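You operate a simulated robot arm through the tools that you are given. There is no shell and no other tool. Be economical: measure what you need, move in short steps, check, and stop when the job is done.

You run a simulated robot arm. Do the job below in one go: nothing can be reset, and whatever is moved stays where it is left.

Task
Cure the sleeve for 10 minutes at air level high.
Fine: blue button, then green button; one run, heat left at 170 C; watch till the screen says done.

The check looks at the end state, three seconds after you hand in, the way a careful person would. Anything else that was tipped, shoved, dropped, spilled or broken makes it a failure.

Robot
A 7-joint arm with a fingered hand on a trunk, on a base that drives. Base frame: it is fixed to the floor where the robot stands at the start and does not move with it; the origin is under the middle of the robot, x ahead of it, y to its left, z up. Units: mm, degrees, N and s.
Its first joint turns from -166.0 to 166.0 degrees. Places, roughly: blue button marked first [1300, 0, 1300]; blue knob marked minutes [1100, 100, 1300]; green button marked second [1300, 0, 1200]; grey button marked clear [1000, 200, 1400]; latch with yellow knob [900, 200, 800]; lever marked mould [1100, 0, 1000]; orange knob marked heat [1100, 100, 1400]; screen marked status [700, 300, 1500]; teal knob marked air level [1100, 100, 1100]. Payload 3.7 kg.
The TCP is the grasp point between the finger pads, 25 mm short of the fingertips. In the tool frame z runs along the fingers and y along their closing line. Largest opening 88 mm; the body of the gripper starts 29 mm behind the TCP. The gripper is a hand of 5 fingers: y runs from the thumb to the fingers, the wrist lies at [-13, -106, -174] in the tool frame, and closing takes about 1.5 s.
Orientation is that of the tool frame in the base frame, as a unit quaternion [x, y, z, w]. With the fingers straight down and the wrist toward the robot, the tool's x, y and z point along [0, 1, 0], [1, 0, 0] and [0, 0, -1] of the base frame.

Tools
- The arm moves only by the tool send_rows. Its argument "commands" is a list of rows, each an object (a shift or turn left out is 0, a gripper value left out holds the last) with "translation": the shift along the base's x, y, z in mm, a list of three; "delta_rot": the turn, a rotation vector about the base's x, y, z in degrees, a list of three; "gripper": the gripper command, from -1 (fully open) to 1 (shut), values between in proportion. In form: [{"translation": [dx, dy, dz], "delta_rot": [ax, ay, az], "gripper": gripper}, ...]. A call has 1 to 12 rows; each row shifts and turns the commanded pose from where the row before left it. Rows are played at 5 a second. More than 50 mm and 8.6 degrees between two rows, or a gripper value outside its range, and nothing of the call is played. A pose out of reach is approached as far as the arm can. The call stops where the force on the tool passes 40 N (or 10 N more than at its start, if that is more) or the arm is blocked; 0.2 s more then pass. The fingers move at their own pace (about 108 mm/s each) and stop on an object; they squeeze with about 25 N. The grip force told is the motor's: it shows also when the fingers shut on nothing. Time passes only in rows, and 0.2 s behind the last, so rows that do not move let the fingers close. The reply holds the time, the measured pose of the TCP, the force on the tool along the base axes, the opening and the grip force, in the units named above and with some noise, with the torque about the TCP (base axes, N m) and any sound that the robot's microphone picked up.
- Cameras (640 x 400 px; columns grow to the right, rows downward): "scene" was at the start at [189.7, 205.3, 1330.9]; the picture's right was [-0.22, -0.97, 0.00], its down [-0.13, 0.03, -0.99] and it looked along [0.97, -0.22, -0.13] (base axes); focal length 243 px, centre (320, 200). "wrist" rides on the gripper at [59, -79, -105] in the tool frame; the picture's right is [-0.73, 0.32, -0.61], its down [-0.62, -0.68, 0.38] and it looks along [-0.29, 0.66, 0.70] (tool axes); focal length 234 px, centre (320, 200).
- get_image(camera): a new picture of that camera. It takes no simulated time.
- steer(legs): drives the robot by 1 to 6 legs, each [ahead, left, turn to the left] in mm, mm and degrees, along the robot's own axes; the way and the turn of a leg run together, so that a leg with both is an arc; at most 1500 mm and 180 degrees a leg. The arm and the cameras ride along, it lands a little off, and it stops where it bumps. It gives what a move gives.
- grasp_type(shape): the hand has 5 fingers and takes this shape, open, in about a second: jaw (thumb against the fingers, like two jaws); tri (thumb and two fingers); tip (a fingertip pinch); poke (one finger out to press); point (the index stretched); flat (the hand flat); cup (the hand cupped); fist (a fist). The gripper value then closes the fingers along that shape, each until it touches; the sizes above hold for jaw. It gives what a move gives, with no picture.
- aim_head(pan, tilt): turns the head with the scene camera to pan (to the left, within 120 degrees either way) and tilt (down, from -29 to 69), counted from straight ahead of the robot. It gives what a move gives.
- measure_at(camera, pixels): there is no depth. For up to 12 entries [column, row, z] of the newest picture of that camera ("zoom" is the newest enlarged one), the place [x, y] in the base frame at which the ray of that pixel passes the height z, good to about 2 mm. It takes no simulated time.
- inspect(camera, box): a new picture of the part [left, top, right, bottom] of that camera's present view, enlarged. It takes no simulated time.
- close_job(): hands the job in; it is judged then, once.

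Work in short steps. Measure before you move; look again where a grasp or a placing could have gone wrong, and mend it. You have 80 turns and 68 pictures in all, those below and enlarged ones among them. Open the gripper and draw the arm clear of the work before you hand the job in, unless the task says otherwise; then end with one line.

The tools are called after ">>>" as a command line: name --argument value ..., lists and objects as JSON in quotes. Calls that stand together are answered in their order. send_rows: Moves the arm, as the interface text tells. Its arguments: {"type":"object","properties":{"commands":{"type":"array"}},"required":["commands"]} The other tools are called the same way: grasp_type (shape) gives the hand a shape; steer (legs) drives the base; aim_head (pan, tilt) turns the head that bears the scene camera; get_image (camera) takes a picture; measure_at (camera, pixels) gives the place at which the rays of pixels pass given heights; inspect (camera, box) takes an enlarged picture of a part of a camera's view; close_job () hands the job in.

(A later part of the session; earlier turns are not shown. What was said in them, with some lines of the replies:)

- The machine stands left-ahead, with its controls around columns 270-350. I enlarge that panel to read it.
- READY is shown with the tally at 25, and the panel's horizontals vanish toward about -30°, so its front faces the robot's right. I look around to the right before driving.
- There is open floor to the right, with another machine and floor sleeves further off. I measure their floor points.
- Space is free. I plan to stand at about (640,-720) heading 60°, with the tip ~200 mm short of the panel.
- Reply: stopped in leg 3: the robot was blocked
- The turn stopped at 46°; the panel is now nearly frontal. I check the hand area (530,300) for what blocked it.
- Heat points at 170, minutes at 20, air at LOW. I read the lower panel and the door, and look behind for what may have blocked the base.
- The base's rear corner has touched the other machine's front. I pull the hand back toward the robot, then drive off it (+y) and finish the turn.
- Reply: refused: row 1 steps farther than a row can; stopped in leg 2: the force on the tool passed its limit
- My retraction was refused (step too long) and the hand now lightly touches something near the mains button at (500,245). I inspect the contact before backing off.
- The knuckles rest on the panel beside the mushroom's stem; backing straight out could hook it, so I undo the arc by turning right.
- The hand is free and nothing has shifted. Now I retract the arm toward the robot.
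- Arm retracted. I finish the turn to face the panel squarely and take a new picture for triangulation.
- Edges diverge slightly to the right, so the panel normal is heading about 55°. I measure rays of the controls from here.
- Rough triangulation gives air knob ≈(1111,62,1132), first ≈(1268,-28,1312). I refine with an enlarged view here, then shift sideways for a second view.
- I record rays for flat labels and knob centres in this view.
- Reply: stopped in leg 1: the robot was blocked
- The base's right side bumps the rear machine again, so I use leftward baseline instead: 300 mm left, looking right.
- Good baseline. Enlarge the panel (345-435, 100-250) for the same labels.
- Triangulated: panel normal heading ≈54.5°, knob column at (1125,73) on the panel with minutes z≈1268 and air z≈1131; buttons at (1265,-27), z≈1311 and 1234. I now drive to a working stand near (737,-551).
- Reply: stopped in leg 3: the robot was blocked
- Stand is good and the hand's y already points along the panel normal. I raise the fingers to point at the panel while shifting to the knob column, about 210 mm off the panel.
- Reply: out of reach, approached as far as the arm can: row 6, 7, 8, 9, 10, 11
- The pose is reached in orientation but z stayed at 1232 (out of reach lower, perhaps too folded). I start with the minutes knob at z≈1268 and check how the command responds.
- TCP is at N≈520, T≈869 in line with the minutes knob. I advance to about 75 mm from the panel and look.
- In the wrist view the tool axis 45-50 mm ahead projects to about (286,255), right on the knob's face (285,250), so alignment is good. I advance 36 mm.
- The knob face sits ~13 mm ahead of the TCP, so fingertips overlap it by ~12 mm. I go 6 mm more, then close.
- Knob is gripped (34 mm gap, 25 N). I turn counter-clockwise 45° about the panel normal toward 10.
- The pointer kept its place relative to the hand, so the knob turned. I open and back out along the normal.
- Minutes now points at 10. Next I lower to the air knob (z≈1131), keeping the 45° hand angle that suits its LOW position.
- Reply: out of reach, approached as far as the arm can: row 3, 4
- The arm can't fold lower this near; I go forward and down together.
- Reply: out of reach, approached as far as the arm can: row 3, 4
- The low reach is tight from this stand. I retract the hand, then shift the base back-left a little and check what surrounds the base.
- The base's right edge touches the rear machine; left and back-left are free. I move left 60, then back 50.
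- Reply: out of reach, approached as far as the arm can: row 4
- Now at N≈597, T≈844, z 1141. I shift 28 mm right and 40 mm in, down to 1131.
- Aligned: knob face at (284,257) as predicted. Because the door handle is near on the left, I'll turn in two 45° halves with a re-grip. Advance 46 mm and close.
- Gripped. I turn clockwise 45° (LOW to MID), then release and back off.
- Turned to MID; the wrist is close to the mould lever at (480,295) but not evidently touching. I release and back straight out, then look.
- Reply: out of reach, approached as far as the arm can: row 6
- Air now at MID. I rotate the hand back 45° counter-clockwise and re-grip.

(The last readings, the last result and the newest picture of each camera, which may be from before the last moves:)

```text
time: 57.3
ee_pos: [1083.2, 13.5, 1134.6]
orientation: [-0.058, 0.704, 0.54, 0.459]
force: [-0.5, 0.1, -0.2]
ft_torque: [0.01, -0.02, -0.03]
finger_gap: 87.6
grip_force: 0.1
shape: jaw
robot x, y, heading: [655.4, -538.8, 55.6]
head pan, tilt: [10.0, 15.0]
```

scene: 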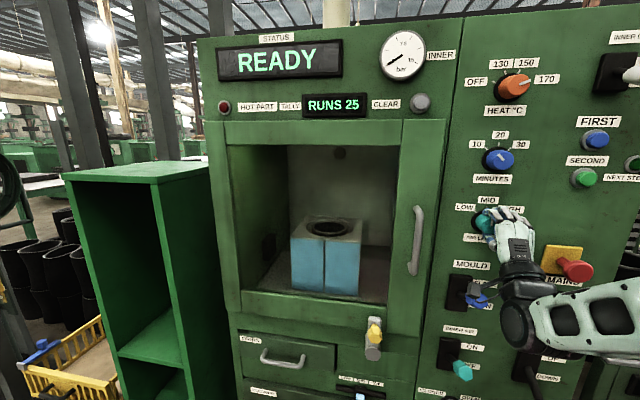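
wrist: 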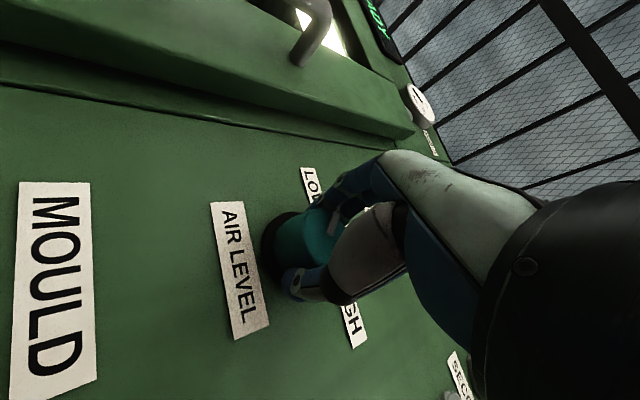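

Advance 42 mm with a 4 mm drop and close.

>>> send_rows --commands '[{"translation": [12, 17.3, -2]}, {"translation": [12, 17.3, -2]}, {"gripper": -0.2}, {"gripper": 0.2}, {"gripper": 1}, {"gripper": 1}, {"gripper": 1}, {"gripper": 1}, {"gripper": 1}]'

>>> get_image --camera "wrist"

```text
time: 59.3
ee_pos: [1106.7, 47.7, 1129.2]
orientation: [-0.057, 0.704, 0.54, 0.458]
force: [1.7, -3.1, -4.6]
ft_torque: [-0.07, 0.03, -0.03]
finger_gap: 33.3
grip_force: 24.9
shape: jaw
robot x, y, heading: [656.8, -540.5, 55.5]
head pan, tilt: [10.0, 15.0]
```

```text
27 pictures are left
```

wrist: 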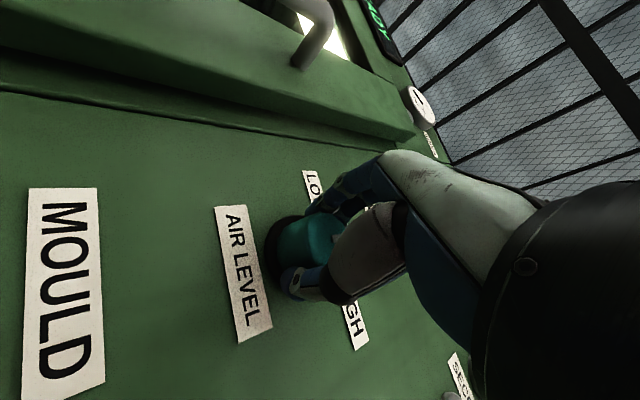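

Gripped again; turn clockwise 45° to HIGH, release and back out.

>>> send_rows --commands '[{"delta_rot": [4.36, 6.1, 0]}, {"delta_rot": [4.36, 6.1, 0]}, {"delta_rot": [4.36, 6.1, 0]}, {"delta_rot": [4.36, 6.1, 0]}, {"delta_rot": [4.36, 6.1, 0]}, {"delta_rot": [4.36, 6.1, 0]}, {}]'

>>> send_rows --commands '[{"gripper": -1}, {"gripper": -1}, {"gripper": -1}, {"gripper": -1}, {"translation": [-13.4, -18.7, 0]}, {"translation": [-13.4, -18.7, 3]}, {"translation": [-13.4, -18.7, 15]}, {"translation": [-13.4, -18.7, 20]}, {"translation": [-13.4, -18.7, 20]}, {}]'

>>> inspect --camera "scene" --box '[430, 60, 630, 320]'

```text
time: 60.9
ee_pos: [1107.2, 47.9, 1129.9]
orientation: [0.218, 0.672, 0.674, 0.216]
force: [-4.0, 3.9, 0.8]
ft_torque: [-0.03, -0.14, 0.12]
finger_gap: 32.6
grip_force: 25.3
shape: jaw
robot x, y, heading: [654.0, -541.7, 55.5]
head pan, tilt: [10.0, 15.0]
```

```text
time: 63.1
ee_pos: [1042.4, -39.8, 1196.1]
orientation: [0.217, 0.673, 0.674, 0.215]
force: [0.2, -0.2, 0.0]
ft_torque: [0.01, -0.02, 0.02]
finger_gap: 87.8
grip_force: 0.0
shape: jaw
out of reach, approached as far as the arm can: row 7
robot x, y, heading: [659.3, -541.0, 55.5]
head pan, tilt: [10.0, 15.0]
```

```text
1.54 times, centred on (530, 190) of scene
```

zoom: 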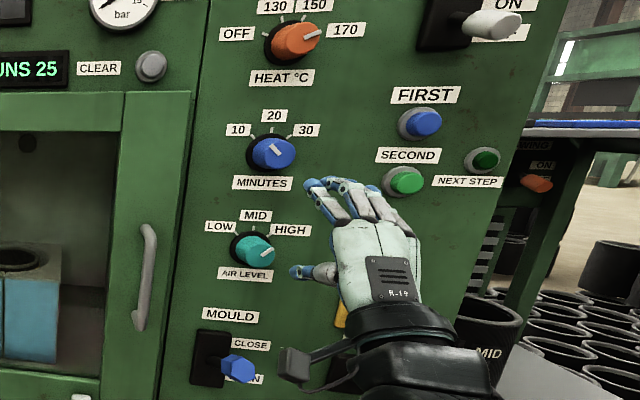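

Let me check the two pointers closely, and the latch/mould levers too.

>>> inspect --camera "scene" --box '[455, 120, 545, 250]'

>>> inspect --camera "scene" --box '[340, 240, 520, 400]'

```text
3.08 times, centred on (500, 185) of scene
```

zoom: 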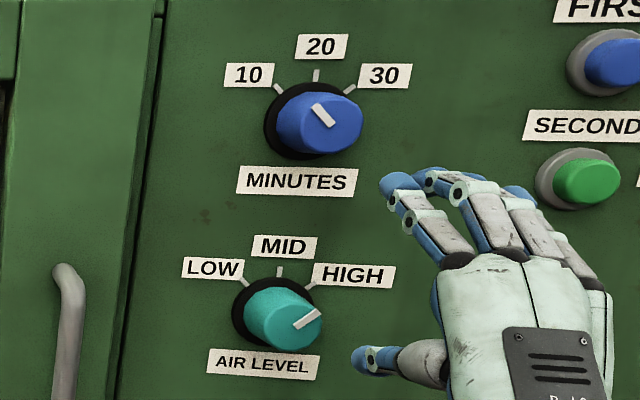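

```text
2.50 times, centred on (430, 320) of scene
```

zoom: 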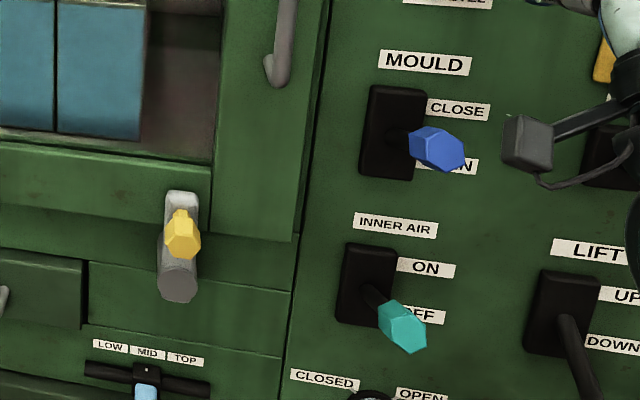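

Minutes points to 10 and air to HIGH; mould lever is up at CLOSE. Now I take the poke shape and move in front of the blue button.

>>> grasp_type --shape "poke"

>>> send_rows --commands '[{"translation": [26, -23.4, 23]}, {"translation": [26, -23.4, 23]}, {"translation": [26, -23.4, 23]}, {"translation": [26, -23.4, 23]}, {"translation": [26, -23.4, 23]}, {}]'

>>> get_image --camera "wrist"

>>> inspect --camera "scene" --box '[480, 40, 640, 240]'

```text
time: 64.0
ee_pos: [1042.7, -38.9, 1195.8]
orientation: [0.217, 0.673, 0.673, 0.216]
force: [0.1, 0.3, 0.2]
ft_torque: [-0.01, 0.02, 0.01]
finger_gap: 0.1
grip_force: 0.1
shape: poke
robot x, y, heading: [657.9, -540.0, 55.5]
head pan, tilt: [10.0, 15.0]
```

```text
time: 65.4
ee_pos: [1174.3, -153.8, 1310.8]
orientation: [0.218, 0.672, 0.674, 0.217]
force: [-0.6, 0.2, -0.1]
ft_torque: [0.01, -0.04, -0.01]
finger_gap: 0.0
grip_force: 0.0
shape: poke
robot x, y, heading: [657.4, -539.9, 55.4]
head pan, tilt: [10.0, 15.0]
```

```text
23 pictures are left
```

wrist: 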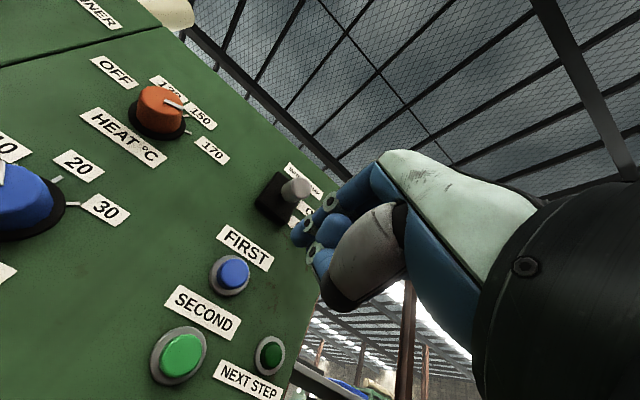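

```text
2.00 times, centred on (560, 140) of scene
```

zoom: 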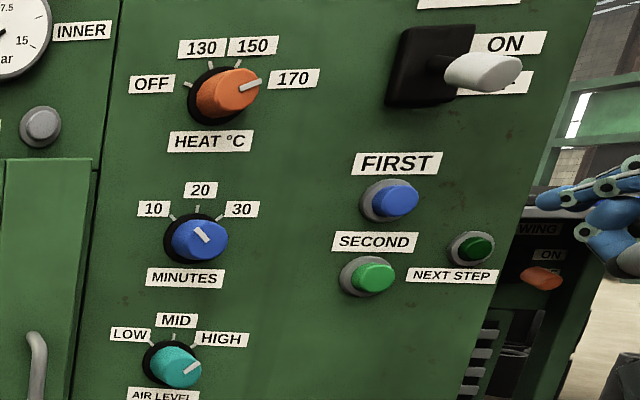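

The index tip appears slightly left/up of the tool axis (pixel (298,232) vs (304,247)). I compensate 8 mm, advance 85 mm to stop short of the blue button, and look.

>>> send_rows --commands '[{"translation": [28, 32.3, -4]}, {"translation": [28, 32.3, -4]}, {}]'

>>> aim_head --pan -10 --tilt 10

>>> inspect --camera "scene" --box '[300, 60, 540, 260]'

>>> get_image --camera "wrist"

```text
time: 66.2
ee_pos: [1230.3, -91.7, 1303.6]
orientation: [0.218, 0.672, 0.674, 0.216]
force: [0.7, -0.2, 0.5]
ft_torque: [0.0, 0.0, 0.0]
finger_gap: 0.1
grip_force: 0.0
shape: poke
robot x, y, heading: [658.5, -542.7, 55.4]
head pan, tilt: [10.0, 15.0]
```

```text
time: 67.0
ee_pos: [1229.8, -91.8, 1304.4]
orientation: [0.217, 0.673, 0.674, 0.215]
force: [0.2, 0.2, 0.2]
ft_torque: [0.02, -0.01, 0.04]
finger_gap: 0.0
grip_force: 0.0
shape: poke
robot x, y, heading: [658.3, -540.5, 55.3]
head pan, tilt: [-10.0, 10.0]
```

```text
2.00 times, centred on (420, 160) of scene
```

zoom: 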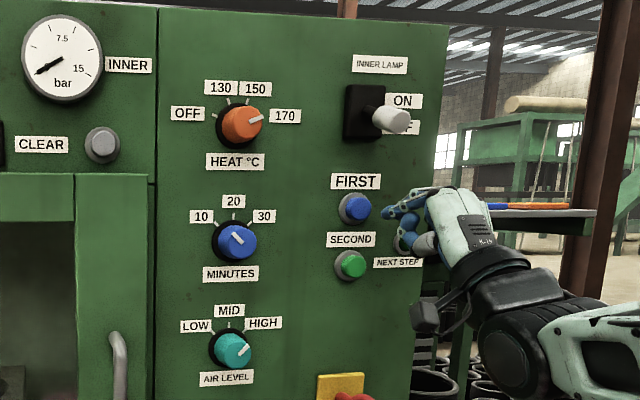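

```text
20 pictures are left
```

wrist: 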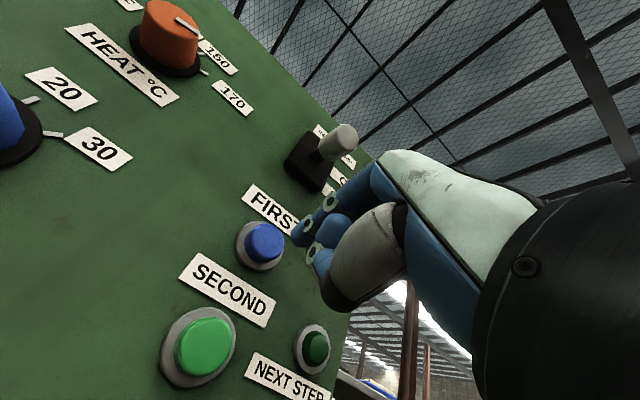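

Tip path predicts (275,243) at the button, whose centre is (268,241): ~6 mm more left, 2 mm down. I correct, advance near contact.

>>> send_rows --commands '[{"translation": [-4.9, 3.5, -2]}, {"translation": [7, 9.8, 0]}, {"translation": [4.7, 6.5, 0]}, {}]'

>>> get_image --camera "wrist"

```text
time: 68.0
ee_pos: [1236.2, -70.2, 1300.0]
orientation: [0.217, 0.673, 0.673, 0.216]
force: [0.9, -0.1, 0.2]
ft_torque: [0.01, 0.0, -0.02]
finger_gap: 0.0
grip_force: 0.1
shape: poke
robot x, y, heading: [656.7, -542.8, 55.2]
head pan, tilt: [-10.0, 10.0]
```

```text
19 pictures are left
```

wrist: 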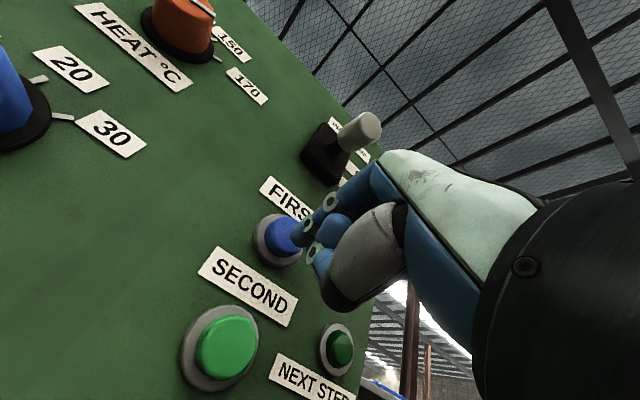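

The tip is now right before the blue button. I press in 4 mm steps, then back off.

>>> send_rows --commands '[{"translation": [2.3, 3.3, 0]}, {"translation": [2.3, 3.3, 0]}, {"translation": [2.3, 3.3, 0]}, {"translation": [2.3, 3.3, 0]}, {}]'

>>> inspect --camera "scene" --box '[120, 0, 520, 260]'

```text
time: 69.2
ee_pos: [1244.1, -58.1, 1300.5]
orientation: [0.218, 0.672, 0.673, 0.217]
force: [-3.4, -3.8, 0.5]
ft_torque: [0.02, 0.0, -0.01]
finger_gap: 0.0
grip_force: 0.0
shape: poke
robot x, y, heading: [659.6, -539.6, 55.5]
head pan, tilt: [-10.0, 10.0]
heard: click
```

```text
1.54 times, centred on (320, 130) of scene
```

zoom: 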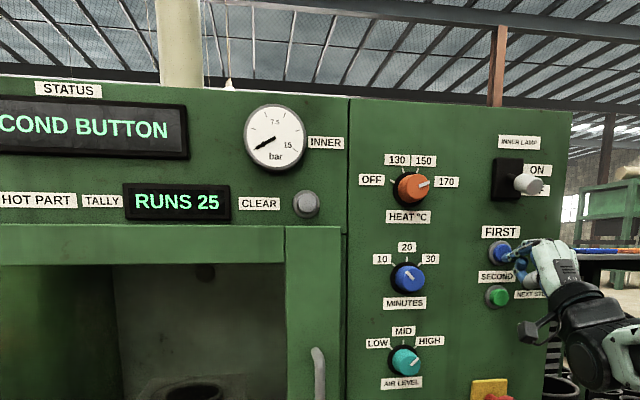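

Click heard; the screen asks for the second button. I back off 30 mm, go down 77 mm to the green one, and check the NEXT STEP lamp.

>>> send_rows --commands '[{"translation": [-17.4, -24.4, 0]}, {"translation": [0, 0, -38.5]}, {"translation": [0, 0, -38.5]}, {"translation": [8.7, 12.2, 0]}, {}]'

>>> get_image --camera "wrist"

>>> get_image --camera "scene"

```text
time: 70.4
ee_pos: [1238.5, -69.2, 1223.7]
orientation: [0.217, 0.673, 0.673, 0.217]
force: [-0.4, -0.4, 0.5]
ft_torque: [0.02, 0.0, 0.04]
finger_gap: 0.1
grip_force: 0.0
shape: poke
robot x, y, heading: [655.6, -542.7, 55.0]
head pan, tilt: [-10.0, 10.0]
```

```text
17 pictures are left
```

wrist: 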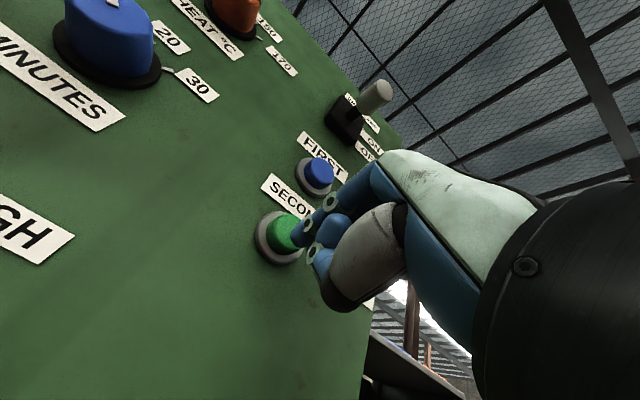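

```text
16 pictures are left
```

scene: 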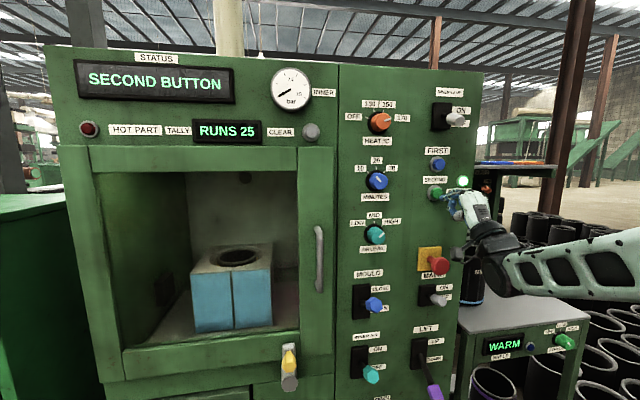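

The screen shows SECOND BUTTON, the NEXT STEP lamp is lit, and the tip is before the green button. I press it now.

>>> send_rows --commands '[{"translation": [2.3, 3.3, 0]}, {"translation": [2.3, 3.3, 0]}, {"translation": [2.3, 3.3, 0]}, {}]'

>>> get_image --camera "scene"

```text
time: 71.4
ee_pos: [1243.6, -62.2, 1222.5]
orientation: [0.217, 0.673, 0.673, 0.216]
force: [-1.1, 0.2, -0.2]
ft_torque: [0.0, 0.02, 0.0]
finger_gap: 0.0
grip_force: 0.2
shape: poke
robot x, y, heading: [653.0, -543.6, 55.3]
head pan, tilt: [-10.0, 10.0]
```

```text
15 pictures are left
```

scene: 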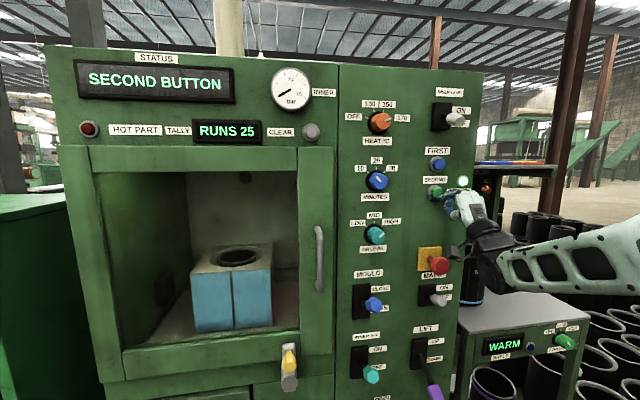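

No click yet; press a few mm further.

>>> send_rows --commands '[{"translation": [2.3, 3.3, 0]}, {"translation": [2.3, 3.3, 0]}, {}]'

```text
time: 72.2
ee_pos: [1247.1, -56.3, 1224.7]
orientation: [0.217, 0.672, 0.674, 0.217]
force: [-15.0, -18.6, -2.9]
ft_torque: [-0.01, -0.02, 0.19]
finger_gap: 0.2
grip_force: 0.0
shape: poke
robot x, y, heading: [654.8, -540.2, 55.2]
head pan, tilt: [-10.0, 10.0]
heard: click
```

Click heard. I back off straight and look at the status.

>>> send_rows --commands '[{"translation": [-17.4, -24.4, 0]}, {"translation": [-23.2, -32.6, 0]}, {"translation": [-23.2, -32.6, 0]}, {"translation": [-23.2, -32.6, 0]}, {}]'

>>> get_image --camera "scene"

```text
time: 73.4
ee_pos: [1159.2, -178.1, 1224.0]
orientation: [0.218, 0.672, 0.674, 0.216]
force: [-0.4, -0.2, -1.0]
ft_torque: [-0.02, -0.04, -0.01]
finger_gap: 0.0
grip_force: 0.1
shape: poke
robot x, y, heading: [655.6, -539.7, 55.3]
head pan, tilt: [-10.0, 10.0]
```

```text
14 pictures are left
```

scene: 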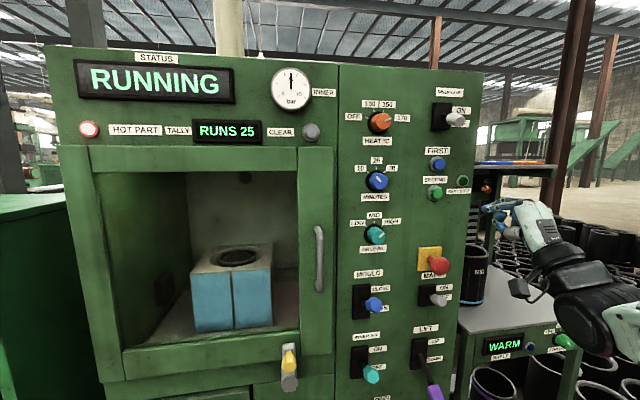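

RUNNING. I let time pass with still rows until it says done.

>>> send_rows --commands '[{}, {}, {}, {}, {}, {}, {}, {}, {}, {}, {}, {}]'

>>> send_rows --commands '[{}, {}, {}, {}, {}, {}, {}, {}, {}, {}, {}, {}]'

>>> send_rows --commands '[{}, {}, {}, {}, {}, {}, {}, {}, {}, {}, {}, {}]'

>>> send_rows --commands '[{}, {}, {}, {}, {}, {}, {}, {}, {}, {}, {}, {}]'

>>> get_image --camera "scene"

```text
time: 76.0
ee_pos: [1159.8, -177.2, 1224.2]
orientation: [0.218, 0.672, 0.674, 0.216]
force: [-0.9, 1.0, -0.5]
ft_torque: [0.02, 0.0, -0.02]
finger_gap: 0.0
grip_force: 0.1
shape: poke
robot x, y, heading: [656.2, -543.1, 55.3]
head pan, tilt: [-10.0, 10.0]
```

```text
time: 78.6
ee_pos: [1159.9, -177.9, 1225.4]
orientation: [0.218, 0.672, 0.673, 0.217]
force: [0.5, 0.2, 0.6]
ft_torque: [0.01, 0.01, 0.0]
finger_gap: 0.0
grip_force: 0.0
shape: poke
robot x, y, heading: [655.3, -540.3, 55.4]
head pan, tilt: [-10.0, 10.0]
```

```text
time: 81.2
ee_pos: [1160.4, -177.0, 1225.6]
orientation: [0.217, 0.673, 0.674, 0.216]
force: [0.1, -0.3, 1.0]
ft_torque: [0.0, 0.01, 0.04]
finger_gap: 0.1
grip_force: 0.0
shape: poke
robot x, y, heading: [658.3, -542.7, 55.5]
head pan, tilt: [-10.0, 10.0]
```

```text
time: 83.8
ee_pos: [1159.0, -178.5, 1224.4]
orientation: [0.216, 0.673, 0.673, 0.216]
force: [0.4, 0.3, 0.2]
ft_torque: [0.02, 0.0, 0.01]
finger_gap: 0.2
grip_force: 0.0
shape: poke
robot x, y, heading: [650.9, -543.2, 55.3]
head pan, tilt: [-10.0, 10.0]
```

```text
13 pictures are left
```

scene: 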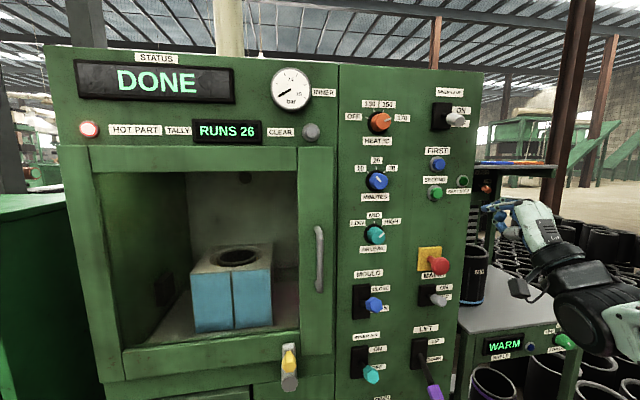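

DONE with the tally at 26. I draw the arm back further, open the hand, and verify the knobs once.

>>> send_rows --commands '[{"translation": [-23.2, -32.6, 5]}, {"translation": [-23.2, -32.6, 5]}, {}]'

>>> grasp_type --shape "jaw"

>>> inspect --camera "scene" --box '[330, 80, 530, 320]'

```text
time: 84.6
ee_pos: [1115.0, -243.0, 1232.8]
orientation: [0.218, 0.673, 0.673, 0.216]
force: [1.2, 0.1, 0.5]
ft_torque: [0.01, -0.03, -0.04]
finger_gap: 0.0
grip_force: 0.1
shape: poke
robot x, y, heading: [656.3, -544.3, 55.4]
head pan, tilt: [-10.0, 10.0]
```

```text
time: 85.5
ee_pos: [1114.5, -243.4, 1233.3]
orientation: [0.217, 0.673, 0.673, 0.217]
force: [0.3, 0.5, -0.4]
ft_torque: [0.0, 0.03, 0.04]
finger_gap: 88.1
grip_force: 0.1
shape: jaw
robot x, y, heading: [658.3, -544.3, 55.5]
head pan, tilt: [-10.0, 10.0]
```

```text
1.67 times, centred on (430, 200) of scene
```

zoom: 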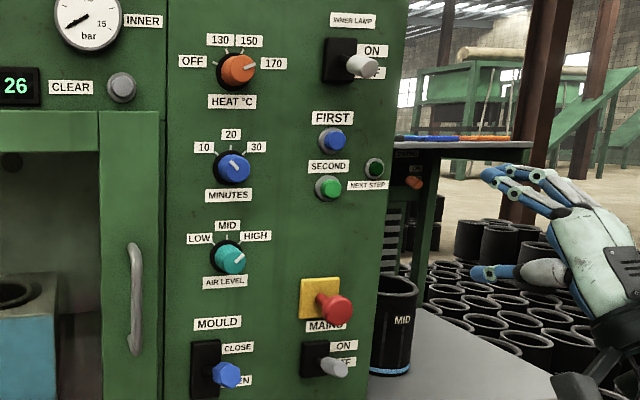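

Heat is at 170, minutes at 10, air at HIGH, the screen shows DONE, and the arm is clear with the hand open. I hand in.

>>> close_job

```text
The job is handed in.
```

The sleeve was cured in one run at 10 minutes, air level high and heat left at 170 C; the screen reads DONE, the tally went from 25 to 26, and the job is handed in. While I was driving into place, the base touched the machine behind it three or four times and the hand once touched the panel beside the mains button; I saw nothing moved or tipped.
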